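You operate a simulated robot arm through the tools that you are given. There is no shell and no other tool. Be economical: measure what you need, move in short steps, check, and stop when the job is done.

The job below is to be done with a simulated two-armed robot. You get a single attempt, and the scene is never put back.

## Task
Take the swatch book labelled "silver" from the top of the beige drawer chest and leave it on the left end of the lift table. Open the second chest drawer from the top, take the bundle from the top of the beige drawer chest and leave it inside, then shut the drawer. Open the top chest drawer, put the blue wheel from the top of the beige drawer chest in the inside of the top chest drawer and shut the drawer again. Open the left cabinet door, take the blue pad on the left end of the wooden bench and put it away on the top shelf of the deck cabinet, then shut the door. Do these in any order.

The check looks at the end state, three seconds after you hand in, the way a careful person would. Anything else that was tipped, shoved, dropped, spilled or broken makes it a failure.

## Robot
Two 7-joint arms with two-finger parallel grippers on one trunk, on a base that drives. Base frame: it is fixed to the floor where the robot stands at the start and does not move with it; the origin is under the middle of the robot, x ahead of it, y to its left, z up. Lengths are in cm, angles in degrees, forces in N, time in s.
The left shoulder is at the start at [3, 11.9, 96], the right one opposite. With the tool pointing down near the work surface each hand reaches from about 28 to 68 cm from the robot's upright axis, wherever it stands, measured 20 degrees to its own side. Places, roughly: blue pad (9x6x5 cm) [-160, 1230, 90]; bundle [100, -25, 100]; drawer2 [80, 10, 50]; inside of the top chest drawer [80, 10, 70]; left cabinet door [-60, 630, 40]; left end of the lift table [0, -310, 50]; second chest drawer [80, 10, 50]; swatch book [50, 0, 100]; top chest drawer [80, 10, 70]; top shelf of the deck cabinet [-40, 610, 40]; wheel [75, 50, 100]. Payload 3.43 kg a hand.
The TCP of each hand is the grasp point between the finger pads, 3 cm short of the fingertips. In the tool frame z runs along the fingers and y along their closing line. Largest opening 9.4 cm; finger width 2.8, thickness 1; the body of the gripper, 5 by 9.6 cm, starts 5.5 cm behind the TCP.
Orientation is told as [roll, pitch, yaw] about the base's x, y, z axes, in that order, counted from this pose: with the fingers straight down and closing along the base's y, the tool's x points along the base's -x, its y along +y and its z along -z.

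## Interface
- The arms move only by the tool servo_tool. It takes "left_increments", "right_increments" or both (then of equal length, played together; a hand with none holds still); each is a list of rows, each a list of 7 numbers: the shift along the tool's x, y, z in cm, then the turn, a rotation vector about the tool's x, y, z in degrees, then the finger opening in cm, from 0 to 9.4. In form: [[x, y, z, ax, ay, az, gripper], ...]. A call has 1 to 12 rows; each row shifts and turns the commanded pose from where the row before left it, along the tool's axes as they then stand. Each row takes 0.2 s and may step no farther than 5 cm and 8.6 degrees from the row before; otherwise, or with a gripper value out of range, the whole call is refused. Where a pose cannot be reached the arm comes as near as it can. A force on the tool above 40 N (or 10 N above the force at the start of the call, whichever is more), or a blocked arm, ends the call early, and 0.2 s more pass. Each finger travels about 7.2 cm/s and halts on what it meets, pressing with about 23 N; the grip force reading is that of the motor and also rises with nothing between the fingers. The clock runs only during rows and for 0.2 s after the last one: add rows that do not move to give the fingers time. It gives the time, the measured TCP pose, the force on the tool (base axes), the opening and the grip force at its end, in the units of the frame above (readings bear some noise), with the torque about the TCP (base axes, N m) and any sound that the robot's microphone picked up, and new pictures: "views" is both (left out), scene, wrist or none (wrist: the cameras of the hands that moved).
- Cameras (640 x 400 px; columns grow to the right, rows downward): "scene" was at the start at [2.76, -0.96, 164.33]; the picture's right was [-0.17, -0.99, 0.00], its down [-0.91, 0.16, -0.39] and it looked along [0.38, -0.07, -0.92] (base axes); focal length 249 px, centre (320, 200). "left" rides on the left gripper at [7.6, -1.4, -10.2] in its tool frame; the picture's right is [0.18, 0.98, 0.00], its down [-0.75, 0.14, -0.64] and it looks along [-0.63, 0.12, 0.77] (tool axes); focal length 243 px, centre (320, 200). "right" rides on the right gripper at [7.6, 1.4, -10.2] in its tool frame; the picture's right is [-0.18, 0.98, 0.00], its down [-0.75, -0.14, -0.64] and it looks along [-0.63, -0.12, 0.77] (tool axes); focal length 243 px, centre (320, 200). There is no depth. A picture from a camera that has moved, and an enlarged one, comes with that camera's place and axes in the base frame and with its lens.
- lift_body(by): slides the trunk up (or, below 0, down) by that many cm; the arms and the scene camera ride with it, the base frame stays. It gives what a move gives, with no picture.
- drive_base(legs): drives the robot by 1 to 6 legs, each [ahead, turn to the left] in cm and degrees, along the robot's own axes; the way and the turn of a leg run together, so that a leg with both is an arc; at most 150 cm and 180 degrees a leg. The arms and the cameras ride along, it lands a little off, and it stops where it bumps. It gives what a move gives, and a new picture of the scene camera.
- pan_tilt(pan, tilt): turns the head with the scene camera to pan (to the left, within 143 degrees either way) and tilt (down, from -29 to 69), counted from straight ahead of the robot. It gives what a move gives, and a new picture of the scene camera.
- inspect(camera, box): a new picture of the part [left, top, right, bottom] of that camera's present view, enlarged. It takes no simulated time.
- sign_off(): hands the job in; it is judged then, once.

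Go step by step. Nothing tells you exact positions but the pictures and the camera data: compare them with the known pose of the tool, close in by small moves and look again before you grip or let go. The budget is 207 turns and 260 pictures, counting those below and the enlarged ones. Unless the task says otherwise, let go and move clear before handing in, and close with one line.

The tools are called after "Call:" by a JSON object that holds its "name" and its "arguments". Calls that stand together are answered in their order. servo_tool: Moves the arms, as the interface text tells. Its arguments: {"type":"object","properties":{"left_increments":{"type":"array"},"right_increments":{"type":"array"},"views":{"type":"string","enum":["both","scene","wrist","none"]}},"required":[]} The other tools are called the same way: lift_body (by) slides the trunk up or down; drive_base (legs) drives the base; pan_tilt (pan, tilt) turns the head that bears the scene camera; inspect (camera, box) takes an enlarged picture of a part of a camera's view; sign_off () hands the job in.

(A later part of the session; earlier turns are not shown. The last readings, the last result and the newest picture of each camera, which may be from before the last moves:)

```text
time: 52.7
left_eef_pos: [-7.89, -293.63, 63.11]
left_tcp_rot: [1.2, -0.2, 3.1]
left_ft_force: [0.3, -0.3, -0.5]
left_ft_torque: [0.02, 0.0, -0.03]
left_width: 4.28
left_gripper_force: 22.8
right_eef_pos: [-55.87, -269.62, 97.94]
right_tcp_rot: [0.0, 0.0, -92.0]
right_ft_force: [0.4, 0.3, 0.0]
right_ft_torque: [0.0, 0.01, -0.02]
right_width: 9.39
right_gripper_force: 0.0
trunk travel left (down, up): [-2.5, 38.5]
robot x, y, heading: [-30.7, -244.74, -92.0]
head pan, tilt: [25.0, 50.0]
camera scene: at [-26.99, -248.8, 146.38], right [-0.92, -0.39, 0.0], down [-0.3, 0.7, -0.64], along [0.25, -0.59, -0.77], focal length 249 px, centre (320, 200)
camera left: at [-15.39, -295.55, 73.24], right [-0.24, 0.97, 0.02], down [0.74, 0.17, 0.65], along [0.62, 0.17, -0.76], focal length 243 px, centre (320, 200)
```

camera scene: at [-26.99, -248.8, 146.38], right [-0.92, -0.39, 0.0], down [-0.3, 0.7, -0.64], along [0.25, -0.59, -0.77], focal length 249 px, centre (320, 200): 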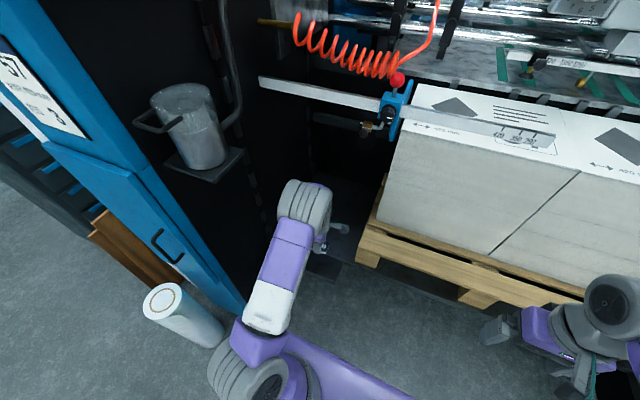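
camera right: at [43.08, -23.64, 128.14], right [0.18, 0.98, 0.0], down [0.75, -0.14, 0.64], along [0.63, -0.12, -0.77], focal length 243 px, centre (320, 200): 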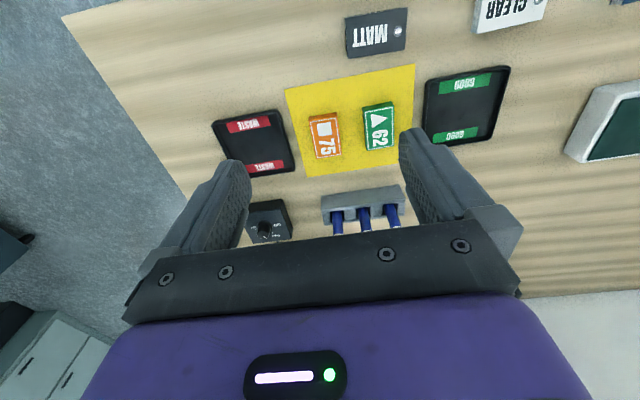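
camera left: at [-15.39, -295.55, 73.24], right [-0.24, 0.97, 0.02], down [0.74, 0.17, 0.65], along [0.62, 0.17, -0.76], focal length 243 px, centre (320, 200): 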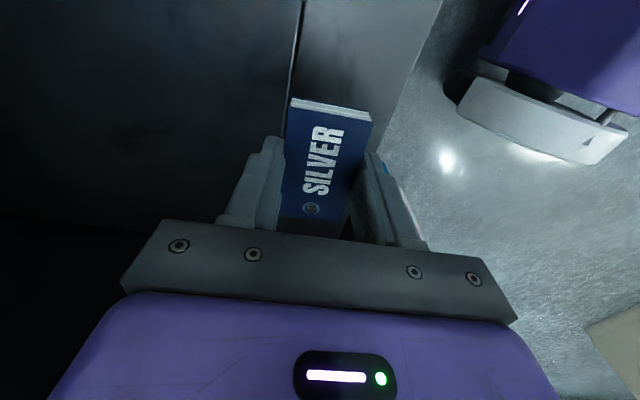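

Call:
{"name": "servo_tool", "arguments": {"left_increments": [[-1, -3.8, 0, 0, 0, 0, 2.5], [-1, -3.8, 0, 0, 0, 0, 2.5], [-1, -3.8, 0, 0, 0, 0, 2.5], [-1, -3.8, 0, 0, 0, 0, 2.5]], "views": "both"}}

```text
time: 53.7
left_eef_pos: [-3.17, -308.53, 62.55]
left_tcp_rot: [1.3, -0.2, 3.2]
left_ft_force: [-0.1, -0.1, 0.0]
left_ft_torque: [0.02, 0.01, 0.0]
left_width: 4.33
left_gripper_force: 23.0
right_eef_pos: [-55.76, -269.67, 98.08]
right_tcp_rot: [0.1, 0.1, -91.9]
right_ft_force: [0.2, 0.9, -0.6]
right_ft_torque: [0.01, 0.02, 0.03]
right_width: 9.39
right_gripper_force: 0.0
trunk travel left (down, up): [-2.5, 38.5]
robot x, y, heading: [-30.54, -244.5, -91.9]
head pan, tilt: [25.0, 50.0]
camera scene: at [-26.96, -248.84, 146.38], right [-0.92, -0.39, 0.0], down [-0.3, 0.71, -0.64], along [0.25, -0.59, -0.77], focal length 249 px, centre (320, 200)
camera left: at [-10.72, -310.46, 72.83], right [-0.24, 0.97, 0.02], down [0.74, 0.17, 0.65], along [0.62, 0.17, -0.76], focal length 243 px, centre (320, 200)
```

scene: 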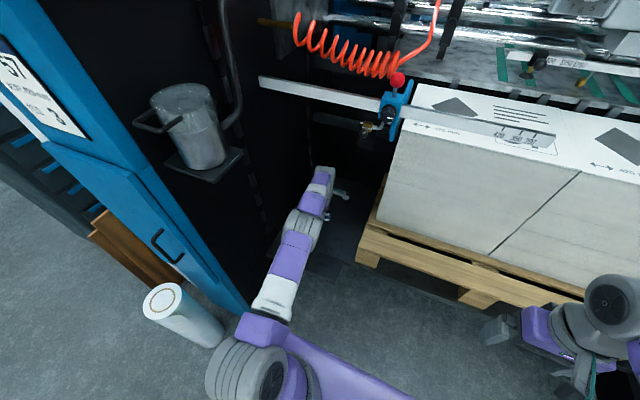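
left: 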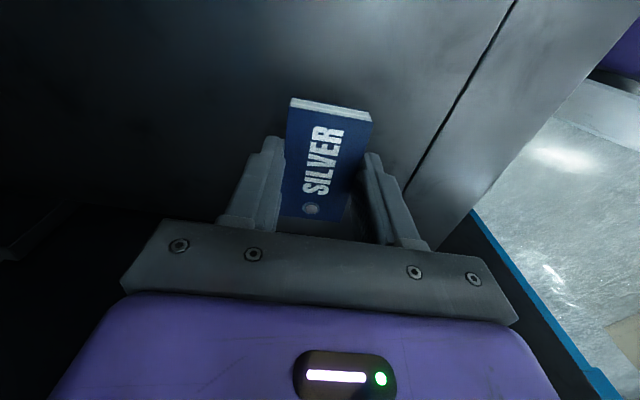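

Call:
{"name": "servo_tool", "arguments": {"left_increments": [[0, 1, 2.5, 0, 0, 0, 2.5], [0, 0.5, 2.5, 0, 0, 0, 2.5], [0, 0.5, 1.5, 0, 0, 0, 2.5]], "views": "wrist"}}

```text
time: 54.5
left_eef_pos: [-3.29, -306.46, 56.28]
left_tcp_rot: [1.2, -0.2, 3.0]
left_ft_force: [-0.9, -0.3, -0.3]
left_ft_torque: [0.05, 0.0, 0.01]
left_width: 4.32
left_gripper_force: 22.9
right_eef_pos: [-55.87, -269.48, 98.08]
right_tcp_rot: [-0.1, -0.1, -91.9]
right_ft_force: [-0.3, -0.9, 0.2]
right_ft_torque: [-0.01, 0.01, -0.01]
right_width: 9.4
right_gripper_force: 0.1
trunk travel left (down, up): [-2.5, 38.5]
robot x, y, heading: [-30.22, -244.71, -91.8]
head pan, tilt: [25.0, 50.0]
camera left: at [-10.81, -308.33, 66.47], right [-0.24, 0.97, 0.02], down [0.74, 0.17, 0.65], along [0.63, 0.17, -0.76], focal length 243 px, centre (320, 200)
```

left: 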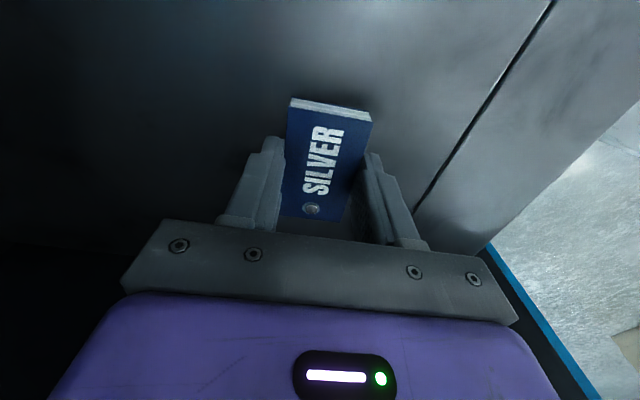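

The platform surface is near z≈49.6, so book contact is expected near TCP z≈53. I'll lower gently.

Call:
{"name": "servo_tool", "arguments": {"left_increments": [[0, 0, 1.5, 0, 0, 0, 2.5], [0, 0, 1, 0, 0, 0, 2.5], [0, 0, 0.4, 0, 0, 0, 2.5]], "views": "wrist"}}

```text
time: 55.3
left_eef_pos: [-3.21, -306.48, 53.97]
left_tcp_rot: [0.7, -0.3, 3.1]
left_ft_force: [-1.7, 3.6, 20.3]
left_ft_torque: [0.08, 0.07, -0.01]
left_width: 4.35
left_gripper_force: 22.2
right_eef_pos: [-55.81, -269.42, 98.08]
right_tcp_rot: [0.1, -0.1, -91.9]
right_ft_force: [0.7, -0.7, 0.7]
right_ft_torque: [0.01, -0.01, -0.01]
right_width: 9.38
right_gripper_force: 0.1
trunk travel left (down, up): [-2.5, 38.5]
robot x, y, heading: [-30.36, -244.59, -92.1]
head pan, tilt: [25.0, 50.0]
camera left: at [-10.82, -308.3, 64.02], right [-0.24, 0.97, 0.01], down [0.74, 0.17, 0.65], along [0.63, 0.16, -0.76], focal length 243 px, centre (320, 200)
```

left: 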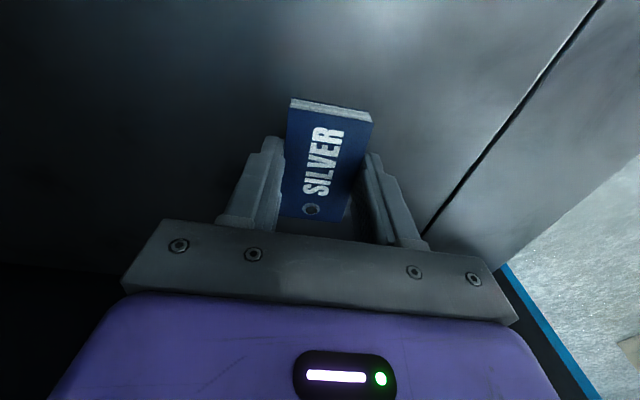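

Contact at z≈54 with 20 N. I'll ease up a bit, release, and rise.

Call:
{"name": "servo_tool", "arguments": {"left_increments": [[0, 0, -0.5, 0, 0, 0, 2.5], [0, 0, 0, 0, 0, 0, 5], [0, 0, 0, 0, 0, 0, 6.5], [0, 0, 0, 0, 0, 0, 6.5]], "views": "none"}}

Call:
{"name": "servo_tool", "arguments": {"left_increments": [[0, 0, -3, 0, 0, 0, 6.5], [0, 0, -4, 0, 0, 0, 6.5], [0.3, 1, -3, 0, 0, 0, 6.5]], "views": "wrist"}}

```text
time: 56.3
left_eef_pos: [-3.21, -306.43, 53.82]
left_tcp_rot: [1.1, -0.3, 3.1]
left_ft_force: [-0.8, 0.2, 0.1]
left_ft_torque: [-0.02, 0.0, 0.0]
left_width: 6.51
left_gripper_force: 0.0
right_eef_pos: [-55.77, -269.64, 98.08]
right_tcp_rot: [0.0, 0.0, -91.9]
right_ft_force: [-0.7, 0.2, 0.3]
right_ft_torque: [0.02, 0.0, -0.03]
right_width: 9.4
right_gripper_force: 0.0
trunk travel left (down, up): [-2.5, 38.5]
robot x, y, heading: [-30.45, -244.64, -91.9]
head pan, tilt: [25.0, 50.0]
```

```text
time: 57.1
left_eef_pos: [-3.63, -305.62, 63.89]
left_tcp_rot: [1.2, -0.2, 3.2]
left_ft_force: [0.9, 0.3, 0.2]
left_ft_torque: [0.04, 0.01, 0.0]
left_width: 6.51
left_gripper_force: 0.1
right_eef_pos: [-55.91, -269.45, 98.11]
right_tcp_rot: [0.0, 0.0, -91.9]
right_ft_force: [0.5, 0.6, 0.6]
right_ft_torque: [-0.01, 0.01, -0.03]
right_width: 9.41
right_gripper_force: 0.1
trunk travel left (down, up): [-2.5, 38.5]
robot x, y, heading: [-30.52, -244.36, -91.9]
head pan, tilt: [25.0, 50.0]
camera left: at [-11.23, -307.55, 74.19], right [-0.24, 0.97, 0.02], down [0.74, 0.17, 0.65], along [0.63, 0.17, -0.76], focal length 243 px, centre (320, 200)
```

left: 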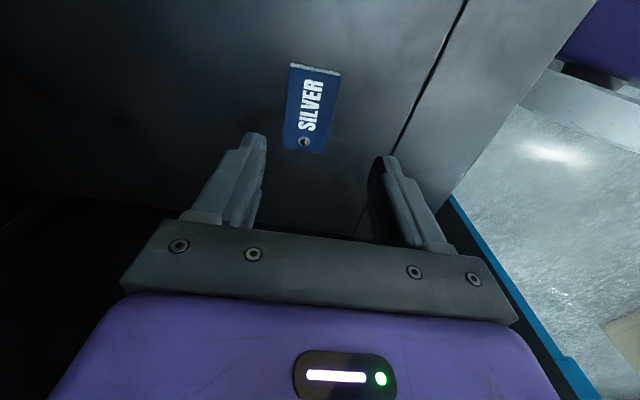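

The silver book lies on the platform's left end. I'll retract and drive around toward the chest's right side to fetch the bundle.

Call:
{"name": "drive_base", "arguments": {"legs": [[-60, 0]]}}

Call:
{"name": "servo_tool", "arguments": {"left_increments": [[2, 4, -2, 0, 0, 0, 9.4], [2, 4, -2, 0, 0, 0, 9.4], [2, 4, -2, 0, 0, 0, 9.4], [1, 4, -2, 0, 0, 0, 9.4], [0, 4, -3, 0, 0, 0, 9.4], [0, 2, -4, 0, 0, 0, 9.4], [0, 2, -4, 0, 0, 0, 9.4], [0, 2, -4, 0, 0, 0, 9.4]], "right_increments": [[0, 2, 0, 0, 0, 0, 9.4], [0, 2, 0, 0, 0, 0, 9.4], [0, 2, 0, 0, 0, 0, 9.4], [0, 2, 0, 0, 0, 0, 9.4], [0, 2, 0, 0, 0, 0, 9.4], [0, 0, 0, 0, 0, 0, 9.4], [0, 0, 0, 0, 0, 0, 9.4], [0, 0, 0, 0, 0, 0, 9.4]], "views": "none"}}

Call:
{"name": "lift_body", "arguments": {"by": 20}}

Call:
{"name": "drive_base", "arguments": {"legs": [[0, 123], [105, 0]]}}

```text
time: 60.5
left_eef_pos: [-1.49, -245.8, 63.98]
left_tcp_rot: [1.2, -0.2, 3.4]
left_ft_force: [0.1, 0.3, 0.3]
left_ft_torque: [0.03, -0.02, 0.0]
left_width: 6.53
left_gripper_force: 0.0
right_eef_pos: [-53.89, -209.89, 98.05]
right_tcp_rot: [0.1, 0.1, -91.6]
right_ft_force: [1.0, -0.3, 0.2]
right_ft_torque: [0.01, 0.01, -0.02]
right_width: 9.41
right_gripper_force: 0.1
trunk travel left (down, up): [-2.5, 38.5]
robot x, y, heading: [-28.51, -184.62, -91.9]
head pan, tilt: [25.0, 50.0]
camera scene: at [-25.18, -188.94, 146.39], right [-0.92, -0.4, 0.0], down [-0.3, 0.7, -0.64], along [0.26, -0.59, -0.77], focal length 249 px, centre (320, 200)
```

scene: 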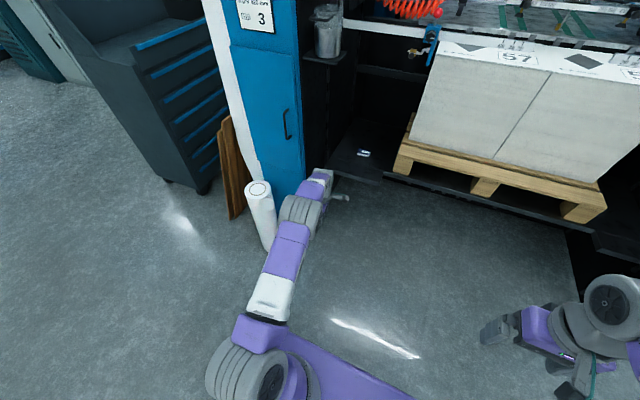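

```text
time: 62.3
left_eef_pos: [-10.1, -220.6, 87.36]
left_tcp_rot: [1.2, -0.2, 3.4]
left_ft_force: [0.0, -0.4, -0.5]
left_ft_torque: [-0.01, 0.06, -0.01]
left_width: 9.4
left_gripper_force: 0.0
right_eef_pos: [-43.9, -210.16, 98.11]
right_tcp_rot: [0.0, 0.0, -91.6]
right_ft_force: [0.6, -0.2, 0.4]
right_ft_torque: [0.03, -0.01, -0.02]
right_width: 9.4
right_gripper_force: 0.0
trunk travel left (down, up): [-2.5, 38.5]
robot x, y, heading: [-28.42, -185.06, -91.6]
head pan, tilt: [25.0, 50.0]
```

```text
time: 64.4
left_eef_pos: [-10.16, -220.63, 107.33]
left_tcp_rot: [1.1, -0.2, 3.4]
left_ft_force: [0.6, 0.1, 0.2]
left_ft_torque: [-0.03, 0.0, 0.0]
left_width: 9.42
left_gripper_force: 0.1
right_eef_pos: [-43.87, -210.2, 118.12]
right_tcp_rot: [0.0, 0.0, -91.7]
right_ft_force: [0.3, 1.0, 0.3]
right_ft_torque: [0.0, -0.04, -0.01]
right_width: 9.39
right_gripper_force: 0.1
trunk travel left (down, up): [-22.5, 18.5]
robot x, y, heading: [-28.31, -184.8, -91.5]
head pan, tilt: [25.0, 50.0]
```

```text
time: 75.0
left_eef_pos: [81.59, -95.73, 107.43]
left_tcp_rot: [1.1, -0.2, 126.0]
left_ft_force: [-0.7, 1.1, 0.2]
left_ft_torque: [-0.01, 0.01, 0.02]
left_width: 9.4
left_gripper_force: 0.0
right_eef_pos: [91.03, -129.92, 118.13]
right_tcp_rot: [0.0, -0.1, 31.0]
right_ft_force: [0.6, 0.5, 0.5]
right_ft_torque: [0.01, 0.04, -0.01]
right_width: 9.41
right_gripper_force: 0.2
trunk travel left (down, up): [-22.5, 18.5]
robot x, y, heading: [61.57, -130.34, 31.1]
head pan, tilt: [25.0, 50.0]
camera scene: at [63.28, -125.59, 166.38], right [0.83, -0.56, 0.0], down [-0.43, -0.64, -0.64], along [0.36, 0.53, -0.77], focal length 249 px, centre (320, 200)
```

scene: 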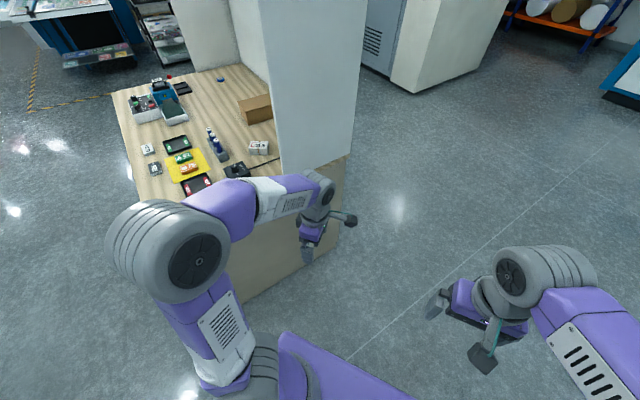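

The silver book is placed. I'm beside the chest, so I'll raise the left hand, turn to face it and drive in.

Call:
{"name": "servo_tool", "arguments": {"left_increments": [[0, 3, -5, 0, 0, 0, 9.4], [0, 3, -5, 0, 0, 0, 9.4]], "views": "none"}}

Call:
{"name": "pan_tilt", "arguments": {"pan": 0, "tilt": 60}}

Call:
{"name": "drive_base", "arguments": {"legs": [[0, 59], [35, 0]]}}

```text
refused: row 1 steps farther than a row can; nothing moved
```

```text
time: 75.8
left_eef_pos: [81.57, -95.76, 107.41]
left_tcp_rot: [1.1, -0.3, 126.1]
left_ft_force: [-0.1, 0.9, 0.4]
left_ft_torque: [0.0, -0.02, 0.02]
left_width: 9.39
left_gripper_force: 0.0
right_eef_pos: [91.09, -130.06, 118.17]
right_tcp_rot: [0.0, 0.0, 31.1]
right_ft_force: [-0.2, -0.1, 0.5]
right_ft_torque: [0.0, -0.01, 0.01]
right_width: 9.4
right_gripper_force: 0.0
trunk travel left (down, up): [-22.5, 18.5]
robot x, y, heading: [61.36, -130.64, 31.3]
head pan, tilt: [0.0, 60.0]
camera scene: at [64.66, -128.54, 165.13], right [0.52, -0.86, 0.0], down [-0.74, -0.45, -0.5], along [0.43, 0.26, -0.87], focal length 249 px, centre (320, 200)
```

scene: 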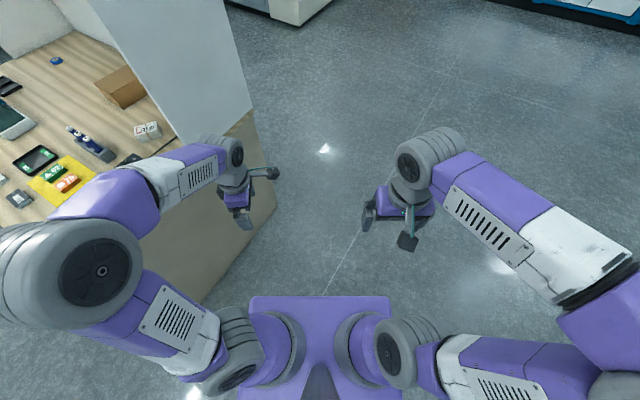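

```text
time: 80.7
left_eef_pos: [41.8, -60.62, 107.34]
left_tcp_rot: [1.2, -0.1, -174.6]
left_ft_force: [0.6, 0.3, 0.0]
left_ft_torque: [0.0, 0.01, 0.04]
left_width: 9.37
left_gripper_force: 0.1
right_eef_pos: [75.93, -69.88, 118.14]
right_tcp_rot: [0.0, 0.0, 90.3]
right_ft_force: [-0.6, 0.9, -0.4]
right_ft_torque: [-0.03, -0.02, -0.01]
right_width: 9.4
right_gripper_force: 0.0
trunk travel left (down, up): [-22.5, 18.5]
robot x, y, heading: [61.42, -95.47, 90.3]
head pan, tilt: [0.0, 60.0]
camera scene: at [61.31, -91.88, 165.13], right [1.0, 0.01, 0.0], down [0.01, -0.87, -0.5], along [0.0, 0.5, -0.87], focal length 249 px, centre (320, 200)
```

scene: 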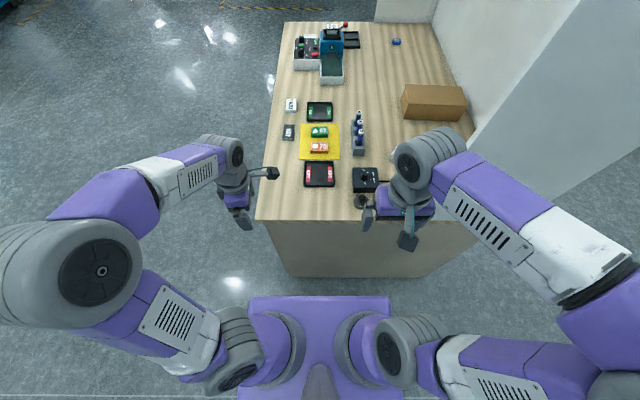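

I'll close the last 6 cm and bring the right hand over the bundle area.

Call:
{"name": "drive_base", "arguments": {"legs": [[6, 0]]}}

Call:
{"name": "servo_tool", "arguments": {"right_increments": [[-4, -1.5, 0, 0, 0, 0, 9.4], [-4, -1.5, 0, 0, 0, 0, 9.4], [-4, -1.5, 0, 0, 0, 0, 9.4], [-4, -1.5, 0, 0, 0, 0, 9.4], [-4, -1, 0, 0, 0, 0, 9.4]], "views": "both"}}

```text
time: 81.7
left_eef_pos: [41.75, -54.63, 107.33]
left_tcp_rot: [1.2, -0.3, -174.6]
left_ft_force: [-0.1, -0.1, 0.2]
left_ft_torque: [0.0, 0.01, 0.01]
left_width: 9.39
left_gripper_force: 0.0
right_eef_pos: [75.9, -63.95, 118.14]
right_tcp_rot: [0.0, 0.2, 90.5]
right_ft_force: [0.2, 0.3, 0.1]
right_ft_torque: [-0.02, -0.01, 0.0]
right_width: 9.39
right_gripper_force: 0.0
trunk travel left (down, up): [-22.5, 18.5]
robot x, y, heading: [61.45, -89.64, 90.4]
head pan, tilt: [0.0, 60.0]
camera scene: at [61.26, -85.84, 165.12], right [1.0, 0.01, 0.0], down [0.01, -0.87, -0.5], along [0.0, 0.5, -0.87], focal length 249 px, centre (320, 200)
```

scene: 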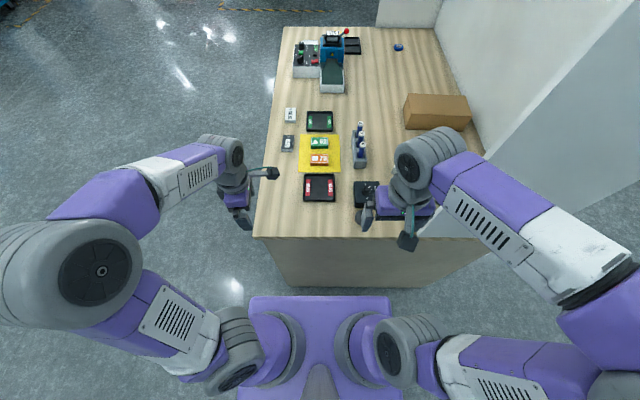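

```text
time: 82.9
left_eef_pos: [41.69, -54.56, 107.34]
left_tcp_rot: [1.2, -0.2, -174.6]
left_ft_force: [0.3, 0.1, -1.0]
left_ft_torque: [0.0, 0.02, -0.01]
left_width: 9.43
left_gripper_force: 0.1
right_eef_pos: [82.63, -43.85, 118.12]
right_tcp_rot: [0.0, 0.2, 90.4]
right_ft_force: [1.1, 0.2, -0.7]
right_ft_torque: [-0.01, -0.02, 0.0]
right_width: 9.39
right_gripper_force: 0.1
trunk travel left (down, up): [-22.5, 18.5]
robot x, y, heading: [61.09, -89.99, 90.2]
head pan, tilt: [0.0, 60.0]
camera scene: at [61.27, -85.89, 165.12], right [1.0, 0.01, 0.0], down [0.01, -0.87, -0.5], along [0.0, 0.5, -0.87], focal length 249 px, centre (320, 200)
camera right: at [81.12, -51.46, 128.32], right [-0.98, 0.18, 0.0], down [0.14, 0.76, 0.64], along [0.11, 0.63, -0.77], focal length 243 px, centre (320, 200)
```

scene: 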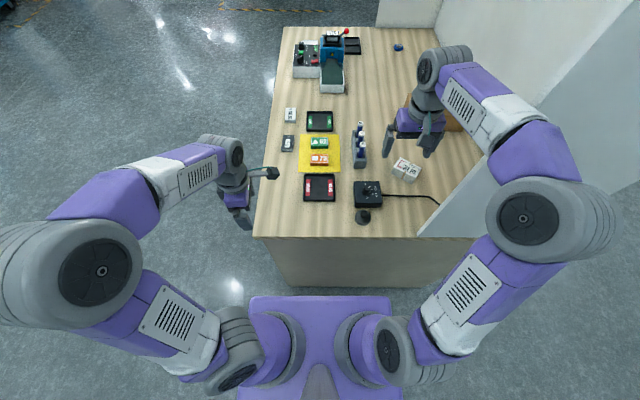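
right: 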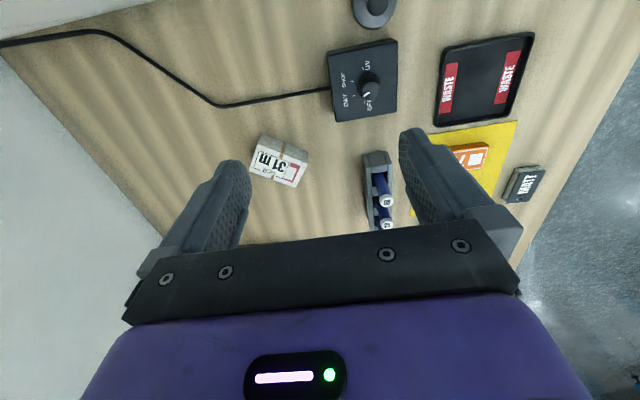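

The right elbow comes too near the side panel here. The left arm from a spot further right is safer, so I'll retract the right hand and shift the robot to x≈75.

Call:
{"name": "servo_tool", "arguments": {"right_increments": [[4.8, 1, 0, 0, 0, 0, 9.4], [4.8, 1, 0, 0, 0, 0, 9.4], [4.8, 0.5, 0, 0, 0, 0, 9.4], [4.8, 0, 0, 0, 0, 0, 9.4], [4.8, 0, 0, 0, 0, 0, 9.4]], "left_increments": [[0, 0, -3, 0, 0, 0, 9.4], [0, 0, -3, 0, 0, 0, 9.4], [0, 0, -3, 0, 0, 0, 9.4], [0, 0, -2, 0, 0, 0, 9.4], [0, 0, 0, 0, 0, 0, 9.4]], "views": "none"}}

Call:
{"name": "drive_base", "arguments": {"legs": [[-45, 0], [0, -22], [38, 0], [0, 22], [10.5, 0]]}}

```text
time: 84.1
left_eef_pos: [41.7, -54.59, 118.22]
left_tcp_rot: [1.2, -0.2, -174.6]
left_ft_force: [-0.2, 0.2, 0.6]
left_ft_torque: [0.01, -0.03, -0.01]
left_width: 9.4
left_gripper_force: 0.1
right_eef_pos: [80.38, -68.08, 118.21]
right_tcp_rot: [-0.1, -0.1, 90.3]
right_ft_force: [-0.1, 0.2, 0.6]
right_ft_torque: [0.02, 0.01, 0.01]
right_width: 9.38
right_gripper_force: 0.1
trunk travel left (down, up): [-22.5, 18.5]
robot x, y, heading: [61.57, -89.63, 90.6]
head pan, tilt: [0.0, 60.0]
```

```text
time: 91.9
left_eef_pos: [55.92, -53.83, 118.3]
left_tcp_rot: [1.2, -0.1, -174.5]
left_ft_force: [0.9, 0.7, 0.3]
left_ft_torque: [0.0, 0.02, -0.01]
left_width: 9.41
left_gripper_force: 0.0
right_eef_pos: [94.52, -67.19, 118.09]
right_tcp_rot: [0.0, 0.0, 90.5]
right_ft_force: [0.2, 0.2, 0.4]
right_ft_torque: [-0.02, 0.0, 0.0]
right_width: 9.4
right_gripper_force: 0.2
trunk travel left (down, up): [-22.5, 18.5]
robot x, y, heading: [75.44, -88.95, 90.4]
head pan, tilt: [0.0, 60.0]
camera scene: at [75.55, -85.24, 165.13], right [1.0, 0.01, 0.0], down [0.01, -0.87, -0.5], along [0.0, 0.5, -0.87], focal length 249 px, centre (320, 200)
```

scene: 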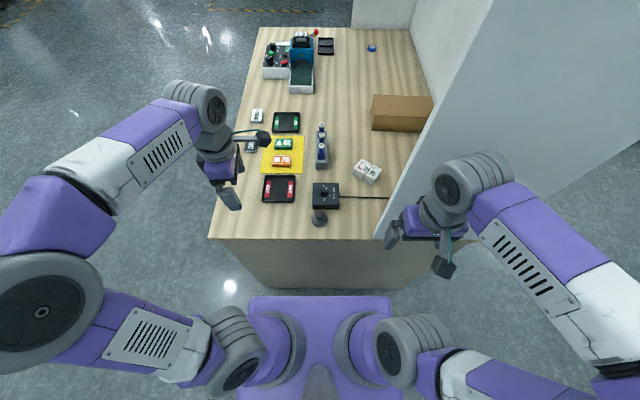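

Call:
{"name": "inspect", "arguments": {"camera": "scene", "box": [290, 120, 420, 220]}}

```text
4.00 times, centred on (355, 170) of scene
camera zoom: at [75.55, -85.24, 165.13], right [1.0, 0.01, 0.0], down [0.01, -0.87, -0.5], along [0.0, 0.5, -0.87], focal length 998 px, centre (180, 320)
```

zoom: 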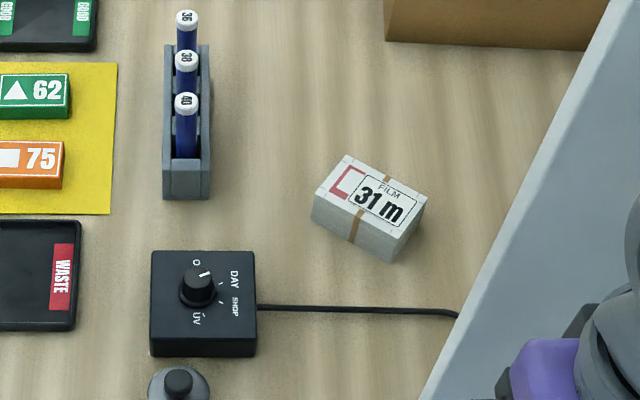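

The bundle is about 8.3×5.5×3.5 cm, centred near (92.4,-31.2), long axis at -33°. I'll bring the left hand over it.

Call:
{"name": "servo_tool", "arguments": {"left_increments": [[4.28, -2.1, 0, 0, 0, 0, 9.4], [4.28, -2.1, 0, 0, 0, 0, 9.4], [4.28, -2.1, 0, 0, 0, 0, 9.4], [4.28, -2.1, 0, 0, 0, 0, 9.4], [4.28, -2.1, 0, 0, 0, 0, 9.4], [4.28, -2.1, 0, 0, 0, 0, 9.4], [4.28, -2.1, 0, 0, 0, 0, 9.4], [4.28, -2.1, 0, 0, 0, 0, 9.4]], "views": "scene"}}

Call:
{"name": "servo_tool", "arguments": {"left_increments": [[4.28, -2.1, 0, 0, 0, 0, 9.4], [0, 0, 1.5, 0, 0, 8.4, 9.4], [0, 0, 1.5, 0, 0, 8.4, 9.4], [0, 0, 1.5, 0, 0, 8.4, 9.4], [0, 0, 1.5, 0, 0, 8.4, 9.4], [0, 0, 1.5, 0, 0, 8.4, 9.4], [0, 0, 2, 0, 0, 0, 9.4]], "views": "both"}}

```text
time: 93.7
left_eef_pos: [85.9, -37.15, 116.33]
left_tcp_rot: [1.4, -0.2, -174.5]
left_ft_force: [0.3, 0.2, 0.2]
left_ft_torque: [0.0, 0.03, -0.02]
left_width: 9.41
left_gripper_force: 0.1
left hand out of reach, approached as far as the arm can: row 7, 8
right_eef_pos: [94.59, -67.13, 118.19]
right_tcp_rot: [0.1, -0.1, 90.5]
right_ft_force: [0.1, 0.1, -0.4]
right_ft_torque: [0.01, 0.0, 0.02]
right_width: 9.37
right_gripper_force: 0.1
trunk travel left (down, up): [-22.5, 18.5]
robot x, y, heading: [75.66, -88.92, 90.4]
head pan, tilt: [0.0, 60.0]
camera scene: at [75.71, -85.25, 165.12], right [1.0, 0.01, 0.0], down [0.01, -0.87, -0.5], along [-0.01, 0.5, -0.87], focal length 249 px, centre (320, 200)
```

scene: 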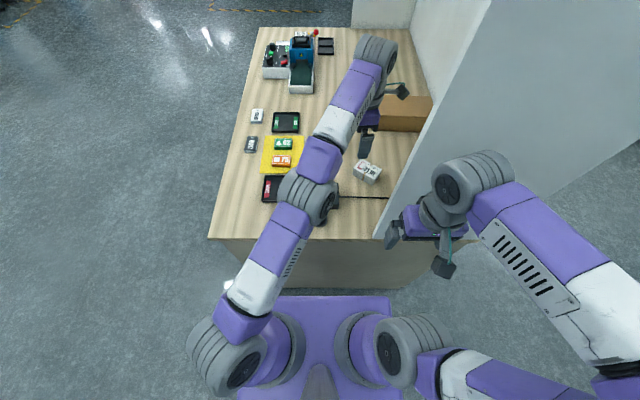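

```text
time: 95.3
left_eef_pos: [86.86, -37.81, 106.62]
left_tcp_rot: [1.0, 0.6, 143.4]
left_ft_force: [0.0, -0.5, 0.1]
left_ft_torque: [-0.01, 0.0, -0.02]
left_width: 9.39
left_gripper_force: 0.0
left hand out of reach, approached as far as the arm can: row 1
right_eef_pos: [94.47, -67.04, 118.18]
right_tcp_rot: [0.0, 0.1, 90.4]
right_ft_force: [0.6, 0.2, 0.8]
right_ft_torque: [-0.01, 0.02, 0.0]
right_width: 9.4
right_gripper_force: 0.0
trunk travel left (down, up): [-22.5, 18.5]
robot x, y, heading: [75.6, -89.05, 90.6]
head pan, tilt: [0.0, 60.0]
camera scene: at [75.55, -85.32, 165.13], right [1.0, 0.01, 0.0], down [0.01, -0.87, -0.5], along [0.0, 0.5, -0.87], focal length 249 px, centre (320, 200)
camera left: at [93.68, -40.92, 116.93], right [-0.44, -0.9, 0.02], down [-0.69, 0.35, 0.64], along [-0.58, 0.27, -0.77], focal length 243 px, centre (320, 200)
```

scene: 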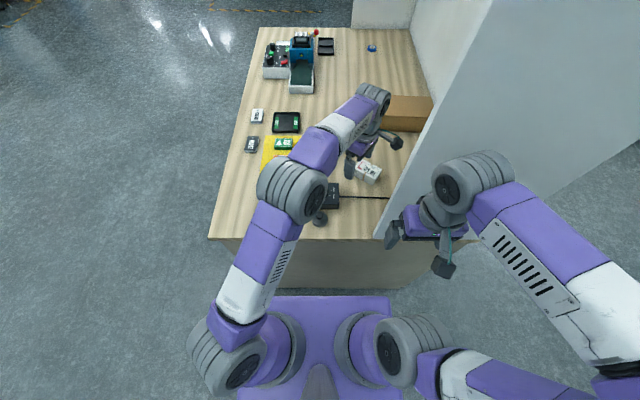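
left: 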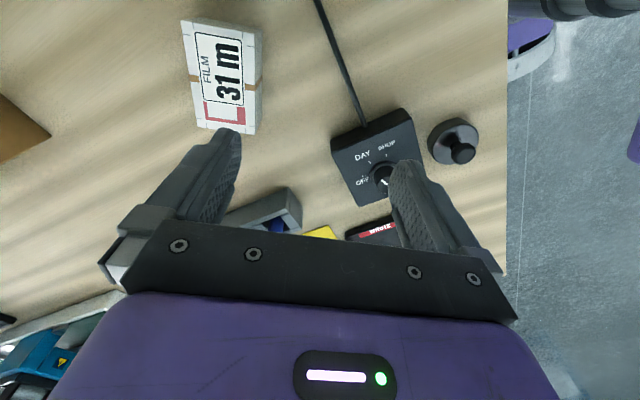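

I'm near the reach limit at this height, so raising the trunk will help. Then I'll shift the remaining ~9 cm and descend partway.

Call:
{"name": "lift_body", "arguments": {"by": 15}}

Call:
{"name": "servo_tool", "arguments": {"left_increments": [[0, 0, 5, 0, 0, 0, 9.4], [0, 0, 5, 0, 0, 0, 9.4], [0.1, -2.2, 4, 0, 0, 0, 9.4], [0.2, -3.2, 1, 0, 0, 0, 9.4], [0.2, -3.2, 1, 0, 0, 0, 9.4]], "views": "both"}}

```text
time: 97.1
left_eef_pos: [86.75, -37.95, 121.63]
left_tcp_rot: [1.0, 0.6, 143.4]
left_ft_force: [0.2, 0.6, -0.4]
left_ft_torque: [0.01, 0.02, 0.02]
left_width: 9.4
left_gripper_force: 0.1
right_eef_pos: [94.53, -67.2, 133.29]
right_tcp_rot: [0.0, 0.0, 90.5]
right_ft_force: [0.4, -0.7, 0.0]
right_ft_torque: [0.0, 0.01, -0.02]
right_width: 9.42
right_gripper_force: 0.0
trunk travel left (down, up): [-37.5, 3.5]
robot x, y, heading: [75.56, -88.76, 90.7]
head pan, tilt: [0.0, 60.0]
```

```text
time: 98.3
left_eef_pos: [90.78, -33.53, 106.11]
left_tcp_rot: [1.1, 0.6, 143.5]
left_ft_force: [0.3, 0.4, 0.5]
left_ft_torque: [-0.02, -0.02, 0.05]
left_width: 9.38
left_gripper_force: 0.1
left hand out of reach, approached as far as the arm can: row 5
right_eef_pos: [94.47, -67.33, 133.25]
right_tcp_rot: [-0.1, 0.0, 90.4]
right_ft_force: [-0.3, -0.1, -0.2]
right_ft_torque: [0.0, -0.03, 0.0]
right_width: 9.42
right_gripper_force: 0.0
trunk travel left (down, up): [-37.5, 3.5]
robot x, y, heading: [75.86, -89.14, 90.4]
head pan, tilt: [0.0, 60.0]
camera scene: at [75.49, -85.43, 180.13], right [1.0, 0.01, 0.0], down [0.01, -0.87, -0.5], along [0.0, 0.5, -0.87], focal length 249 px, centre (320, 200)
camera left: at [97.65, -36.56, 116.4], right [-0.44, -0.9, 0.02], down [-0.69, 0.35, 0.64], along [-0.58, 0.26, -0.77], focal length 243 px, centre (320, 200)
```

scene: 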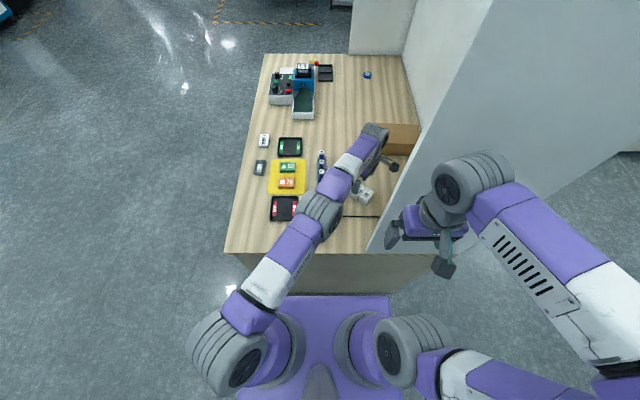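
left: 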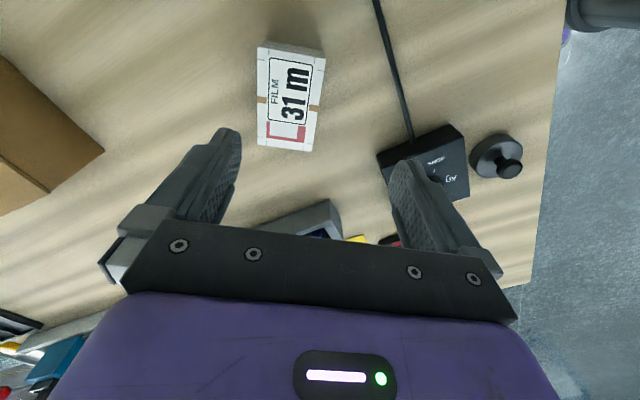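

I'll descend further, where the reach is a little better, and centre over the bundle.

Call:
{"name": "lift_body", "arguments": {"by": 3}}

Call:
{"name": "servo_tool", "arguments": {"left_increments": [[0, 0, 4, 0, 0, 0, 9.4], [0, 0, 4, 0, 0, 0, 9.4], [0.2, -1.5, 2, 0, 0, 0, 9.4], [0.0, -1.5, 1, 0, 0, 0, 9.4]], "views": "wrist"}}

```text
time: 99.0
left_eef_pos: [90.68, -33.34, 109.05]
left_tcp_rot: [1.0, 0.6, 143.4]
left_ft_force: [1.2, 0.3, -0.1]
left_ft_torque: [0.04, -0.01, 0.01]
left_width: 9.4
left_gripper_force: 0.0
right_eef_pos: [94.61, -67.1, 136.22]
right_tcp_rot: [0.0, 0.0, 90.6]
right_ft_force: [-0.2, 0.0, 0.6]
right_ft_torque: [-0.03, -0.01, -0.02]
right_width: 9.39
right_gripper_force: 0.0
trunk travel left (down, up): [-40.5, 0.5]
robot x, y, heading: [75.5, -88.96, 90.4]
head pan, tilt: [0.0, 60.0]
```

```text
time: 100.0
left_eef_pos: [90.43, -34.05, 99.08]
left_tcp_rot: [0.9, 0.6, 143.5]
left_ft_force: [-0.4, 0.3, -0.4]
left_ft_torque: [-0.04, 0.0, 0.0]
left_width: 9.42
left_gripper_force: 0.1
left hand out of reach, approached as far as the arm can: row 3, 4
right_eef_pos: [94.6, -67.08, 136.27]
right_tcp_rot: [0.0, 0.0, 90.6]
right_ft_force: [-0.8, -0.3, 0.4]
right_ft_torque: [-0.02, -0.01, 0.01]
right_width: 9.43
right_gripper_force: 0.1
trunk travel left (down, up): [-40.5, 0.5]
robot x, y, heading: [75.44, -89.19, 90.5]
head pan, tilt: [0.0, 60.0]
camera left: at [97.43, -37.07, 109.4], right [-0.44, -0.9, 0.02], down [-0.69, 0.35, 0.64], along [-0.58, 0.27, -0.77], focal length 243 px, centre (320, 200)
```

left: 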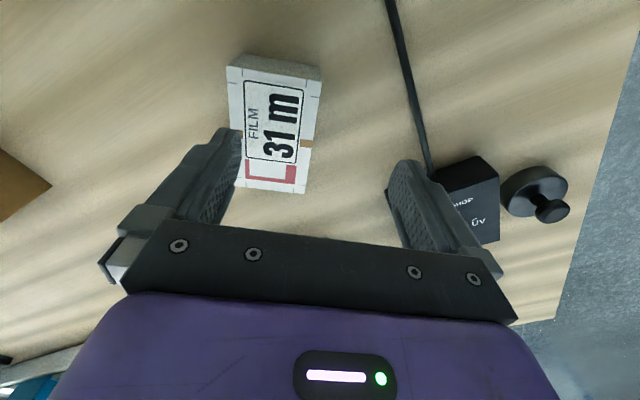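

From here the bundle is about 3 cm beyond reach, so I'll raise and retract, then restage the robot about 14 cm further right.

Call:
{"name": "servo_tool", "arguments": {"left_increments": [[0, 0, -5, 0, 0, 0, 9.4], [0, 1, -4.8, 0, 0, 0, 9.4], [0, 3.5, -3.5, 0, 0, 0, 9.4], [0, 3.5, -3.5, 0, 0, 0, 9.4], [0, 3.5, -3.5, 0, 0, 0, 9.4], [0, 4, -3, 0, 0, 0, 9.4], [0, 4, -3, 0, 0, 0, 9.4], [0, 4, -2, 0, 0, 0, 9.4], [0, 4, 0, 0, 0, 0, 9.4], [0, 4, 0, 0, 0, 0, 9.4], [0, 2.5, 0, 0, 0, 0, 9.4]], "views": "none"}}

Call:
{"name": "lift_body", "arguments": {"by": -14}}

Call:
{"name": "drive_base", "arguments": {"legs": [[-45, 0], [0, -22], [38, 0], [0, 22]]}}

```text
time: 102.4
left_eef_pos: [84.85, -36.32, 133.1]
left_tcp_rot: [1.1, 0.6, 143.6]
left_ft_force: [-0.4, -0.2, 0.0]
left_ft_torque: [-0.01, -0.01, 0.01]
left_width: 9.39
left_gripper_force: 0.1
left hand out of reach, approached as far as the arm can: row 2, 3, 4, 5, 6, 7, 8, 9, 10, 11
right_eef_pos: [94.53, -67.22, 136.23]
right_tcp_rot: [0.0, 0.0, 90.5]
right_ft_force: [-0.2, -0.6, 0.4]
right_ft_torque: [0.02, 0.0, -0.04]
right_width: 9.38
right_gripper_force: 0.0
trunk travel left (down, up): [-40.5, 0.5]
robot x, y, heading: [75.66, -88.76, 90.5]
head pan, tilt: [0.0, 60.0]
```

```text
time: 104.1
left_eef_pos: [85.11, -36.25, 119.11]
left_tcp_rot: [1.0, 0.5, 143.6]
left_ft_force: [0.7, 0.0, 0.0]
left_ft_torque: [0.0, -0.06, 0.01]
left_width: 9.4
left_gripper_force: 0.1
right_eef_pos: [94.57, -67.14, 122.28]
right_tcp_rot: [0.0, 0.0, 90.5]
right_ft_force: [-0.2, -0.3, 0.1]
right_ft_torque: [0.03, 0.01, -0.03]
right_width: 9.41
right_gripper_force: 0.2
trunk travel left (down, up): [-26.5, 14.5]
robot x, y, heading: [75.45, -89.17, 90.6]
head pan, tilt: [0.0, 60.0]
```

```text
time: 105.6
left_eef_pos: [84.7, -49.73, 119.04]
left_tcp_rot: [-0.1, -0.1, 146.9]
left_ft_force: [0.3, 0.8, -0.3]
left_ft_torque: [-0.01, 0.02, 0.0]
left_width: 9.41
left_gripper_force: 0.0
right_eef_pos: [94.67, -81.31, 122.21]
right_tcp_rot: [-0.1, -0.1, 90.4]
right_ft_force: [0.5, 0.2, -0.8]
right_ft_torque: [-0.05, 0.02, 0.0]
right_width: 9.42
right_gripper_force: 0.0
trunk travel left (down, up): [-26.5, 14.5]
robot x, y, heading: [75.72, -103.07, 90.3]
head pan, tilt: [0.0, 60.0]
stopped in leg 1: the force on the tool passed its limit at 134 N (the readings are from after the stop); the commanded pose is now the measured one
camera scene: at [75.7, -99.39, 169.12], right [1.0, 0.01, 0.0], down [0.01, -0.87, -0.5], along [0.0, 0.5, -0.87], focal length 249 px, centre (320, 200)
```

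scene: 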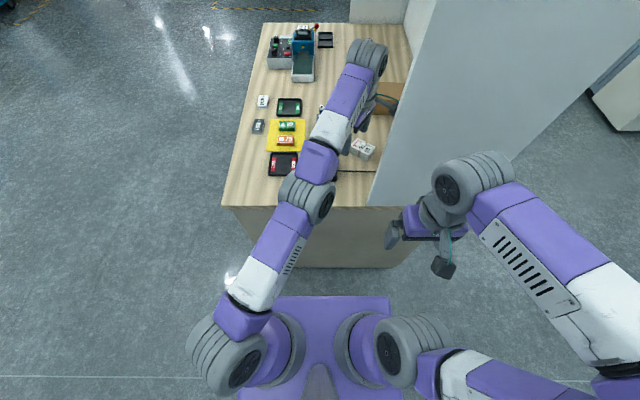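

The hand had not retracted (it was stuck at its reach limit), and its camera mount touched the side panel's edge. I'll move the hand left, away from the panel, in small checked steps.

Call:
{"name": "servo_tool", "arguments": {"left_increments": [[-3.8, 1.5, 0, 0, 0, 0, 9.4], [-3.8, 1.5, 0, 0, 0, 0, 9.4], [-3.8, 1.5, 0, 0, 0, 0, 9.4], [-3.8, 1.85, 0, 0, 0, 0, 9.4], [-3.8, 1.85, 0, 0, 0, 0, 9.4]], "views": "both"}}

Call:
{"name": "inspect", "arguments": {"camera": "scene", "box": [240, 0, 480, 220]}}

```text
time: 106.8
left_eef_pos: [64.66, -44.08, 120.02]
left_tcp_rot: [0.0, 0.0, 147.1]
left_ft_force: [-0.6, -0.5, -0.2]
left_ft_torque: [0.02, -0.02, 0.0]
left_width: 9.4
left_gripper_force: 0.0
left hand out of reach, approached as far as the arm can: row 1, 2, 3, 4
right_eef_pos: [94.53, -81.29, 122.23]
right_tcp_rot: [0.1, -0.2, 90.5]
right_ft_force: [-0.2, 0.1, -0.4]
right_ft_torque: [0.04, 0.0, 0.0]
right_width: 9.39
right_gripper_force: 0.1
trunk travel left (down, up): [-26.5, 14.5]
robot x, y, heading: [75.57, -102.87, 90.5]
head pan, tilt: [0.0, 60.0]
camera scene: at [75.48, -99.45, 169.13], right [1.0, 0.01, 0.0], down [0.01, -0.87, -0.5], along [0.0, 0.5, -0.87], focal length 249 px, centre (320, 200)
camera left: at [71.83, -46.92, 130.25], right [-0.38, -0.92, 0.0], down [-0.71, 0.29, 0.64], along [-0.59, 0.24, -0.77], focal length 243 px, centre (320, 200)
```

scene: 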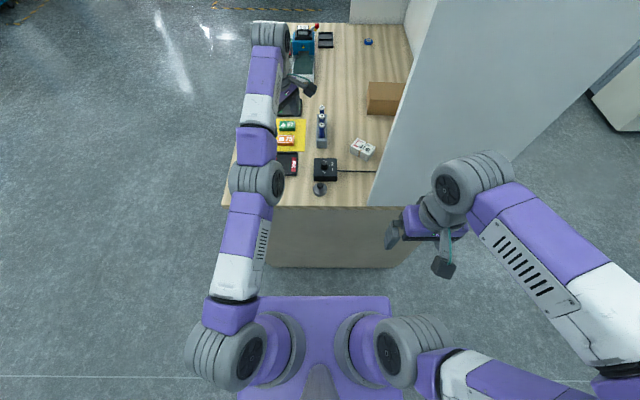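
left: 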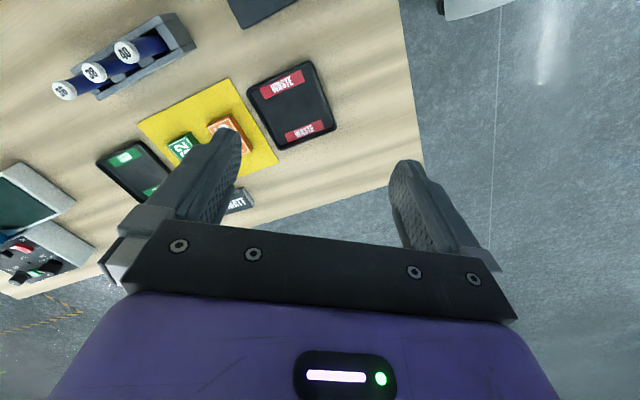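

```text
1.82 times, centred on (360, 110) of scene
camera zoom: at [75.48, -99.45, 169.13], right [1.0, 0.01, 0.0], down [0.01, -0.87, -0.5], along [0.0, 0.5, -0.87], focal length 454 px, centre (247, 364)
```

zoom: 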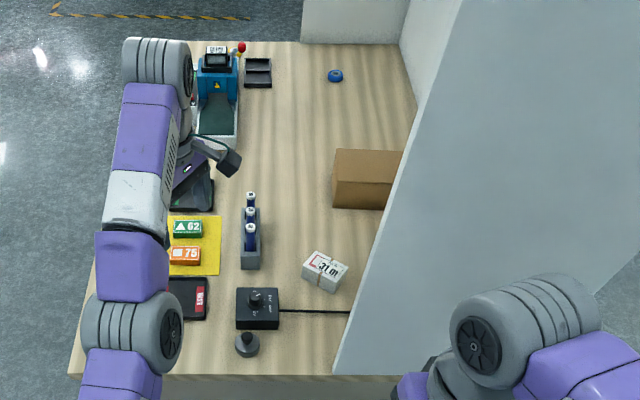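

Nothing was disturbed. I'll pull the left hand back, then shift the robot right and re-approach.

Call:
{"name": "servo_tool", "arguments": {"left_increments": [[2.2, 3.4, 0, 0, 0, 0, 9.4], [2.2, 3.4, 0, 0, 0, 0, 9.4], [2.2, 3.4, 0, 0, 0, 0, 9.4], [2.2, 3.4, 0, 0, 0, 0, 9.4], [2.2, 3.4, 0, 0, 0, 0, 9.4]], "views": "none"}}

Call:
{"name": "drive_base", "arguments": {"legs": [[-32, 0], [0, -22], [38, 0], [0, 22]]}}

```text
time: 108.0
left_eef_pos: [65.82, -45.17, 122.21]
left_tcp_rot: [-0.3, 0.0, 147.0]
left_ft_force: [-0.4, -0.9, 0.1]
left_ft_torque: [-0.02, -0.04, 0.02]
left_width: 9.37
left_gripper_force: 0.0
left hand out of reach, approached as far as the arm can: row 1, 2, 3, 4, 5
right_eef_pos: [94.69, -81.38, 122.3]
right_tcp_rot: [-0.1, -0.1, 90.5]
right_ft_force: [-0.2, 0.3, 0.4]
right_ft_torque: [-0.02, -0.01, 0.06]
right_width: 9.41
right_gripper_force: 0.1
trunk travel left (down, up): [-26.5, 14.5]
robot x, y, heading: [76.03, -103.09, 90.4]
head pan, tilt: [0.0, 60.0]
```

```text
time: 112.5
left_eef_pos: [95.5, -61.45, 122.55]
left_tcp_rot: [2.0, 1.4, 124.4]
left_ft_force: [2.6, -8.0, -0.2]
left_ft_torque: [0.68, 0.18, -0.33]
left_width: 9.42
left_gripper_force: 0.0
right_eef_pos: [108.67, -104.56, 122.22]
right_tcp_rot: [-0.1, 0.0, 68.6]
right_ft_force: [0.4, -0.1, 0.6]
right_ft_torque: [0.0, 0.02, -0.03]
right_width: 9.4
right_gripper_force: 0.1
trunk travel left (down, up): [-26.5, 14.5]
robot x, y, heading: [83.12, -117.68, 68.8]
head pan, tilt: [0.0, 60.0]
stopped in leg 3: the force on the tool passed its limit at 280 N (the readings are from after the stop); the commanded pose is now the measured one
camera scene: at [84.31, -114.28, 169.14], right [0.93, -0.37, 0.0], down [-0.32, -0.81, -0.5], along [0.18, 0.47, -0.87], focal length 249 px, centre (320, 200)
```

scene: 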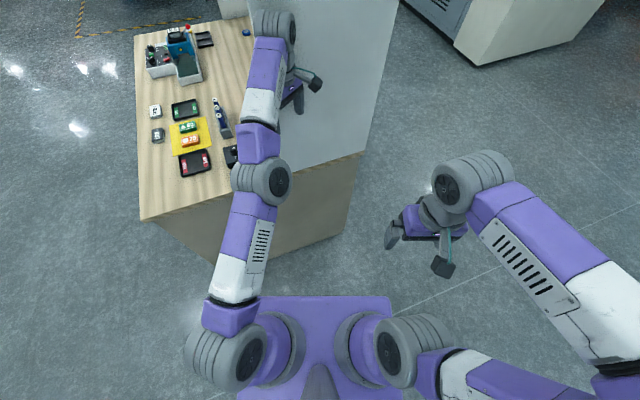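

The arm seems stuck in a straightened-elbow pose, so no more driving until it folds. I'll back off the panel first.

Call:
{"name": "drive_base", "arguments": {"legs": [[-35, 0]]}}

Call:
{"name": "servo_tool", "arguments": {"left_increments": [[0, 0, 4, 0, 0, 0, 9.4], [0, 0, 4, 0, 0, 0, 9.4], [0, 0, 4, 0, 0, 0, 9.4]], "views": "scene"}}

```text
time: 114.7
left_eef_pos: [82.49, -93.99, 122.48]
left_tcp_rot: [2.1, 1.4, 124.3]
left_ft_force: [0.0, 0.1, -1.0]
left_ft_torque: [-0.04, 0.02, -0.01]
left_width: 9.41
left_gripper_force: 0.0
right_eef_pos: [95.89, -137.1, 122.13]
right_tcp_rot: [0.0, 0.1, 68.4]
right_ft_force: [0.1, 0.1, 0.7]
right_ft_torque: [-0.01, -0.02, 0.01]
right_width: 9.41
right_gripper_force: 0.1
trunk travel left (down, up): [-26.5, 14.5]
robot x, y, heading: [69.68, -150.24, 68.5]
head pan, tilt: [0.0, 60.0]
camera scene: at [71.43, -146.8, 169.13], right [0.93, -0.37, 0.0], down [-0.32, -0.81, -0.5], along [0.18, 0.47, -0.87], focal length 249 px, centre (320, 200)
```

scene: 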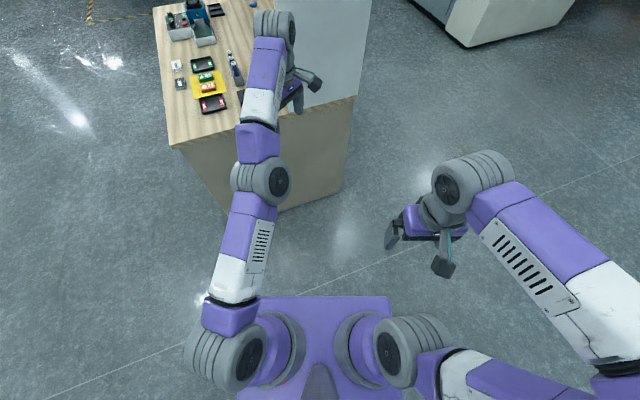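

```text
time: 115.5
left_eef_pos: [84.7, -90.49, 112.42]
left_tcp_rot: [2.3, 1.5, 124.5]
left_ft_force: [-0.4, 0.5, 0.2]
left_ft_torque: [-0.07, -0.01, 0.01]
left_width: 9.4
left_gripper_force: 0.0
left hand out of reach, approached as far as the arm can: row 1, 2, 3
right_eef_pos: [95.81, -137.13, 122.14]
right_tcp_rot: [0.1, 0.1, 68.5]
right_ft_force: [0.5, -0.6, 0.3]
right_ft_torque: [-0.05, -0.01, 0.02]
right_width: 9.4
right_gripper_force: 0.0
trunk travel left (down, up): [-26.5, 14.5]
robot x, y, heading: [69.91, -150.41, 68.3]
head pan, tilt: [0.0, 60.0]
camera scene: at [71.49, -146.62, 169.12], right [0.93, -0.37, 0.0], down [-0.32, -0.81, -0.5], along [0.18, 0.46, -0.87], focal length 249 px, centre (320, 200)
```

scene: 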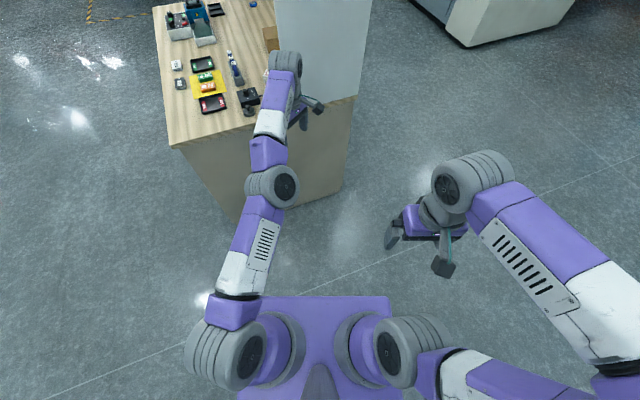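

The arm is straight at the singularity. I'll command a pull-back and hold it there to let the solver fold the elbow.

Call:
{"name": "servo_tool", "arguments": {"left_increments": [[2.9, 3.3, 0, 0, 0, 0, 9.4], [2.9, 3.3, 0, 0, 0, 0, 9.4], [2.9, 3.3, 0, 0, 0, 0, 9.4], [2.9, 3.3, 0, 0, 0, 0, 9.4], [2.9, 3.3, 0, 0, 0, 0, 9.4], [2.9, 3.3, 0, 0, 0, 0, 9.4], [0, 0, 0, 0, 0, 0, 9.4], [0, 0, 0, 0, 0, 0, 9.4], [0, 0, 0, 0, 0, 0, 9.4], [0, 0, 0, 0, 0, 0, 9.4], [0, 0, 0, 0, 0, 0, 9.4], [0, 0, 0, 0, 0, 0, 9.4]], "views": "none"}}

```text
time: 118.1
left_eef_pos: [90.59, -97.73, 119.33]
left_tcp_rot: [2.1, 1.5, 124.3]
left_ft_force: [0.2, -0.7, -0.3]
left_ft_torque: [0.03, 0.02, 0.0]
left_width: 9.41
left_gripper_force: 0.0
left hand out of reach, approached as far as the arm can: row 1, 2, 3, 4, 5, 6
right_eef_pos: [95.86, -137.08, 122.16]
right_tcp_rot: [0.0, 0.1, 68.4]
right_ft_force: [-0.2, -0.2, 0.7]
right_ft_torque: [0.02, 0.03, -0.01]
right_width: 9.39
right_gripper_force: 0.1
trunk travel left (down, up): [-26.5, 14.5]
robot x, y, heading: [70.19, -149.97, 68.7]
head pan, tilt: [0.0, 60.0]
```

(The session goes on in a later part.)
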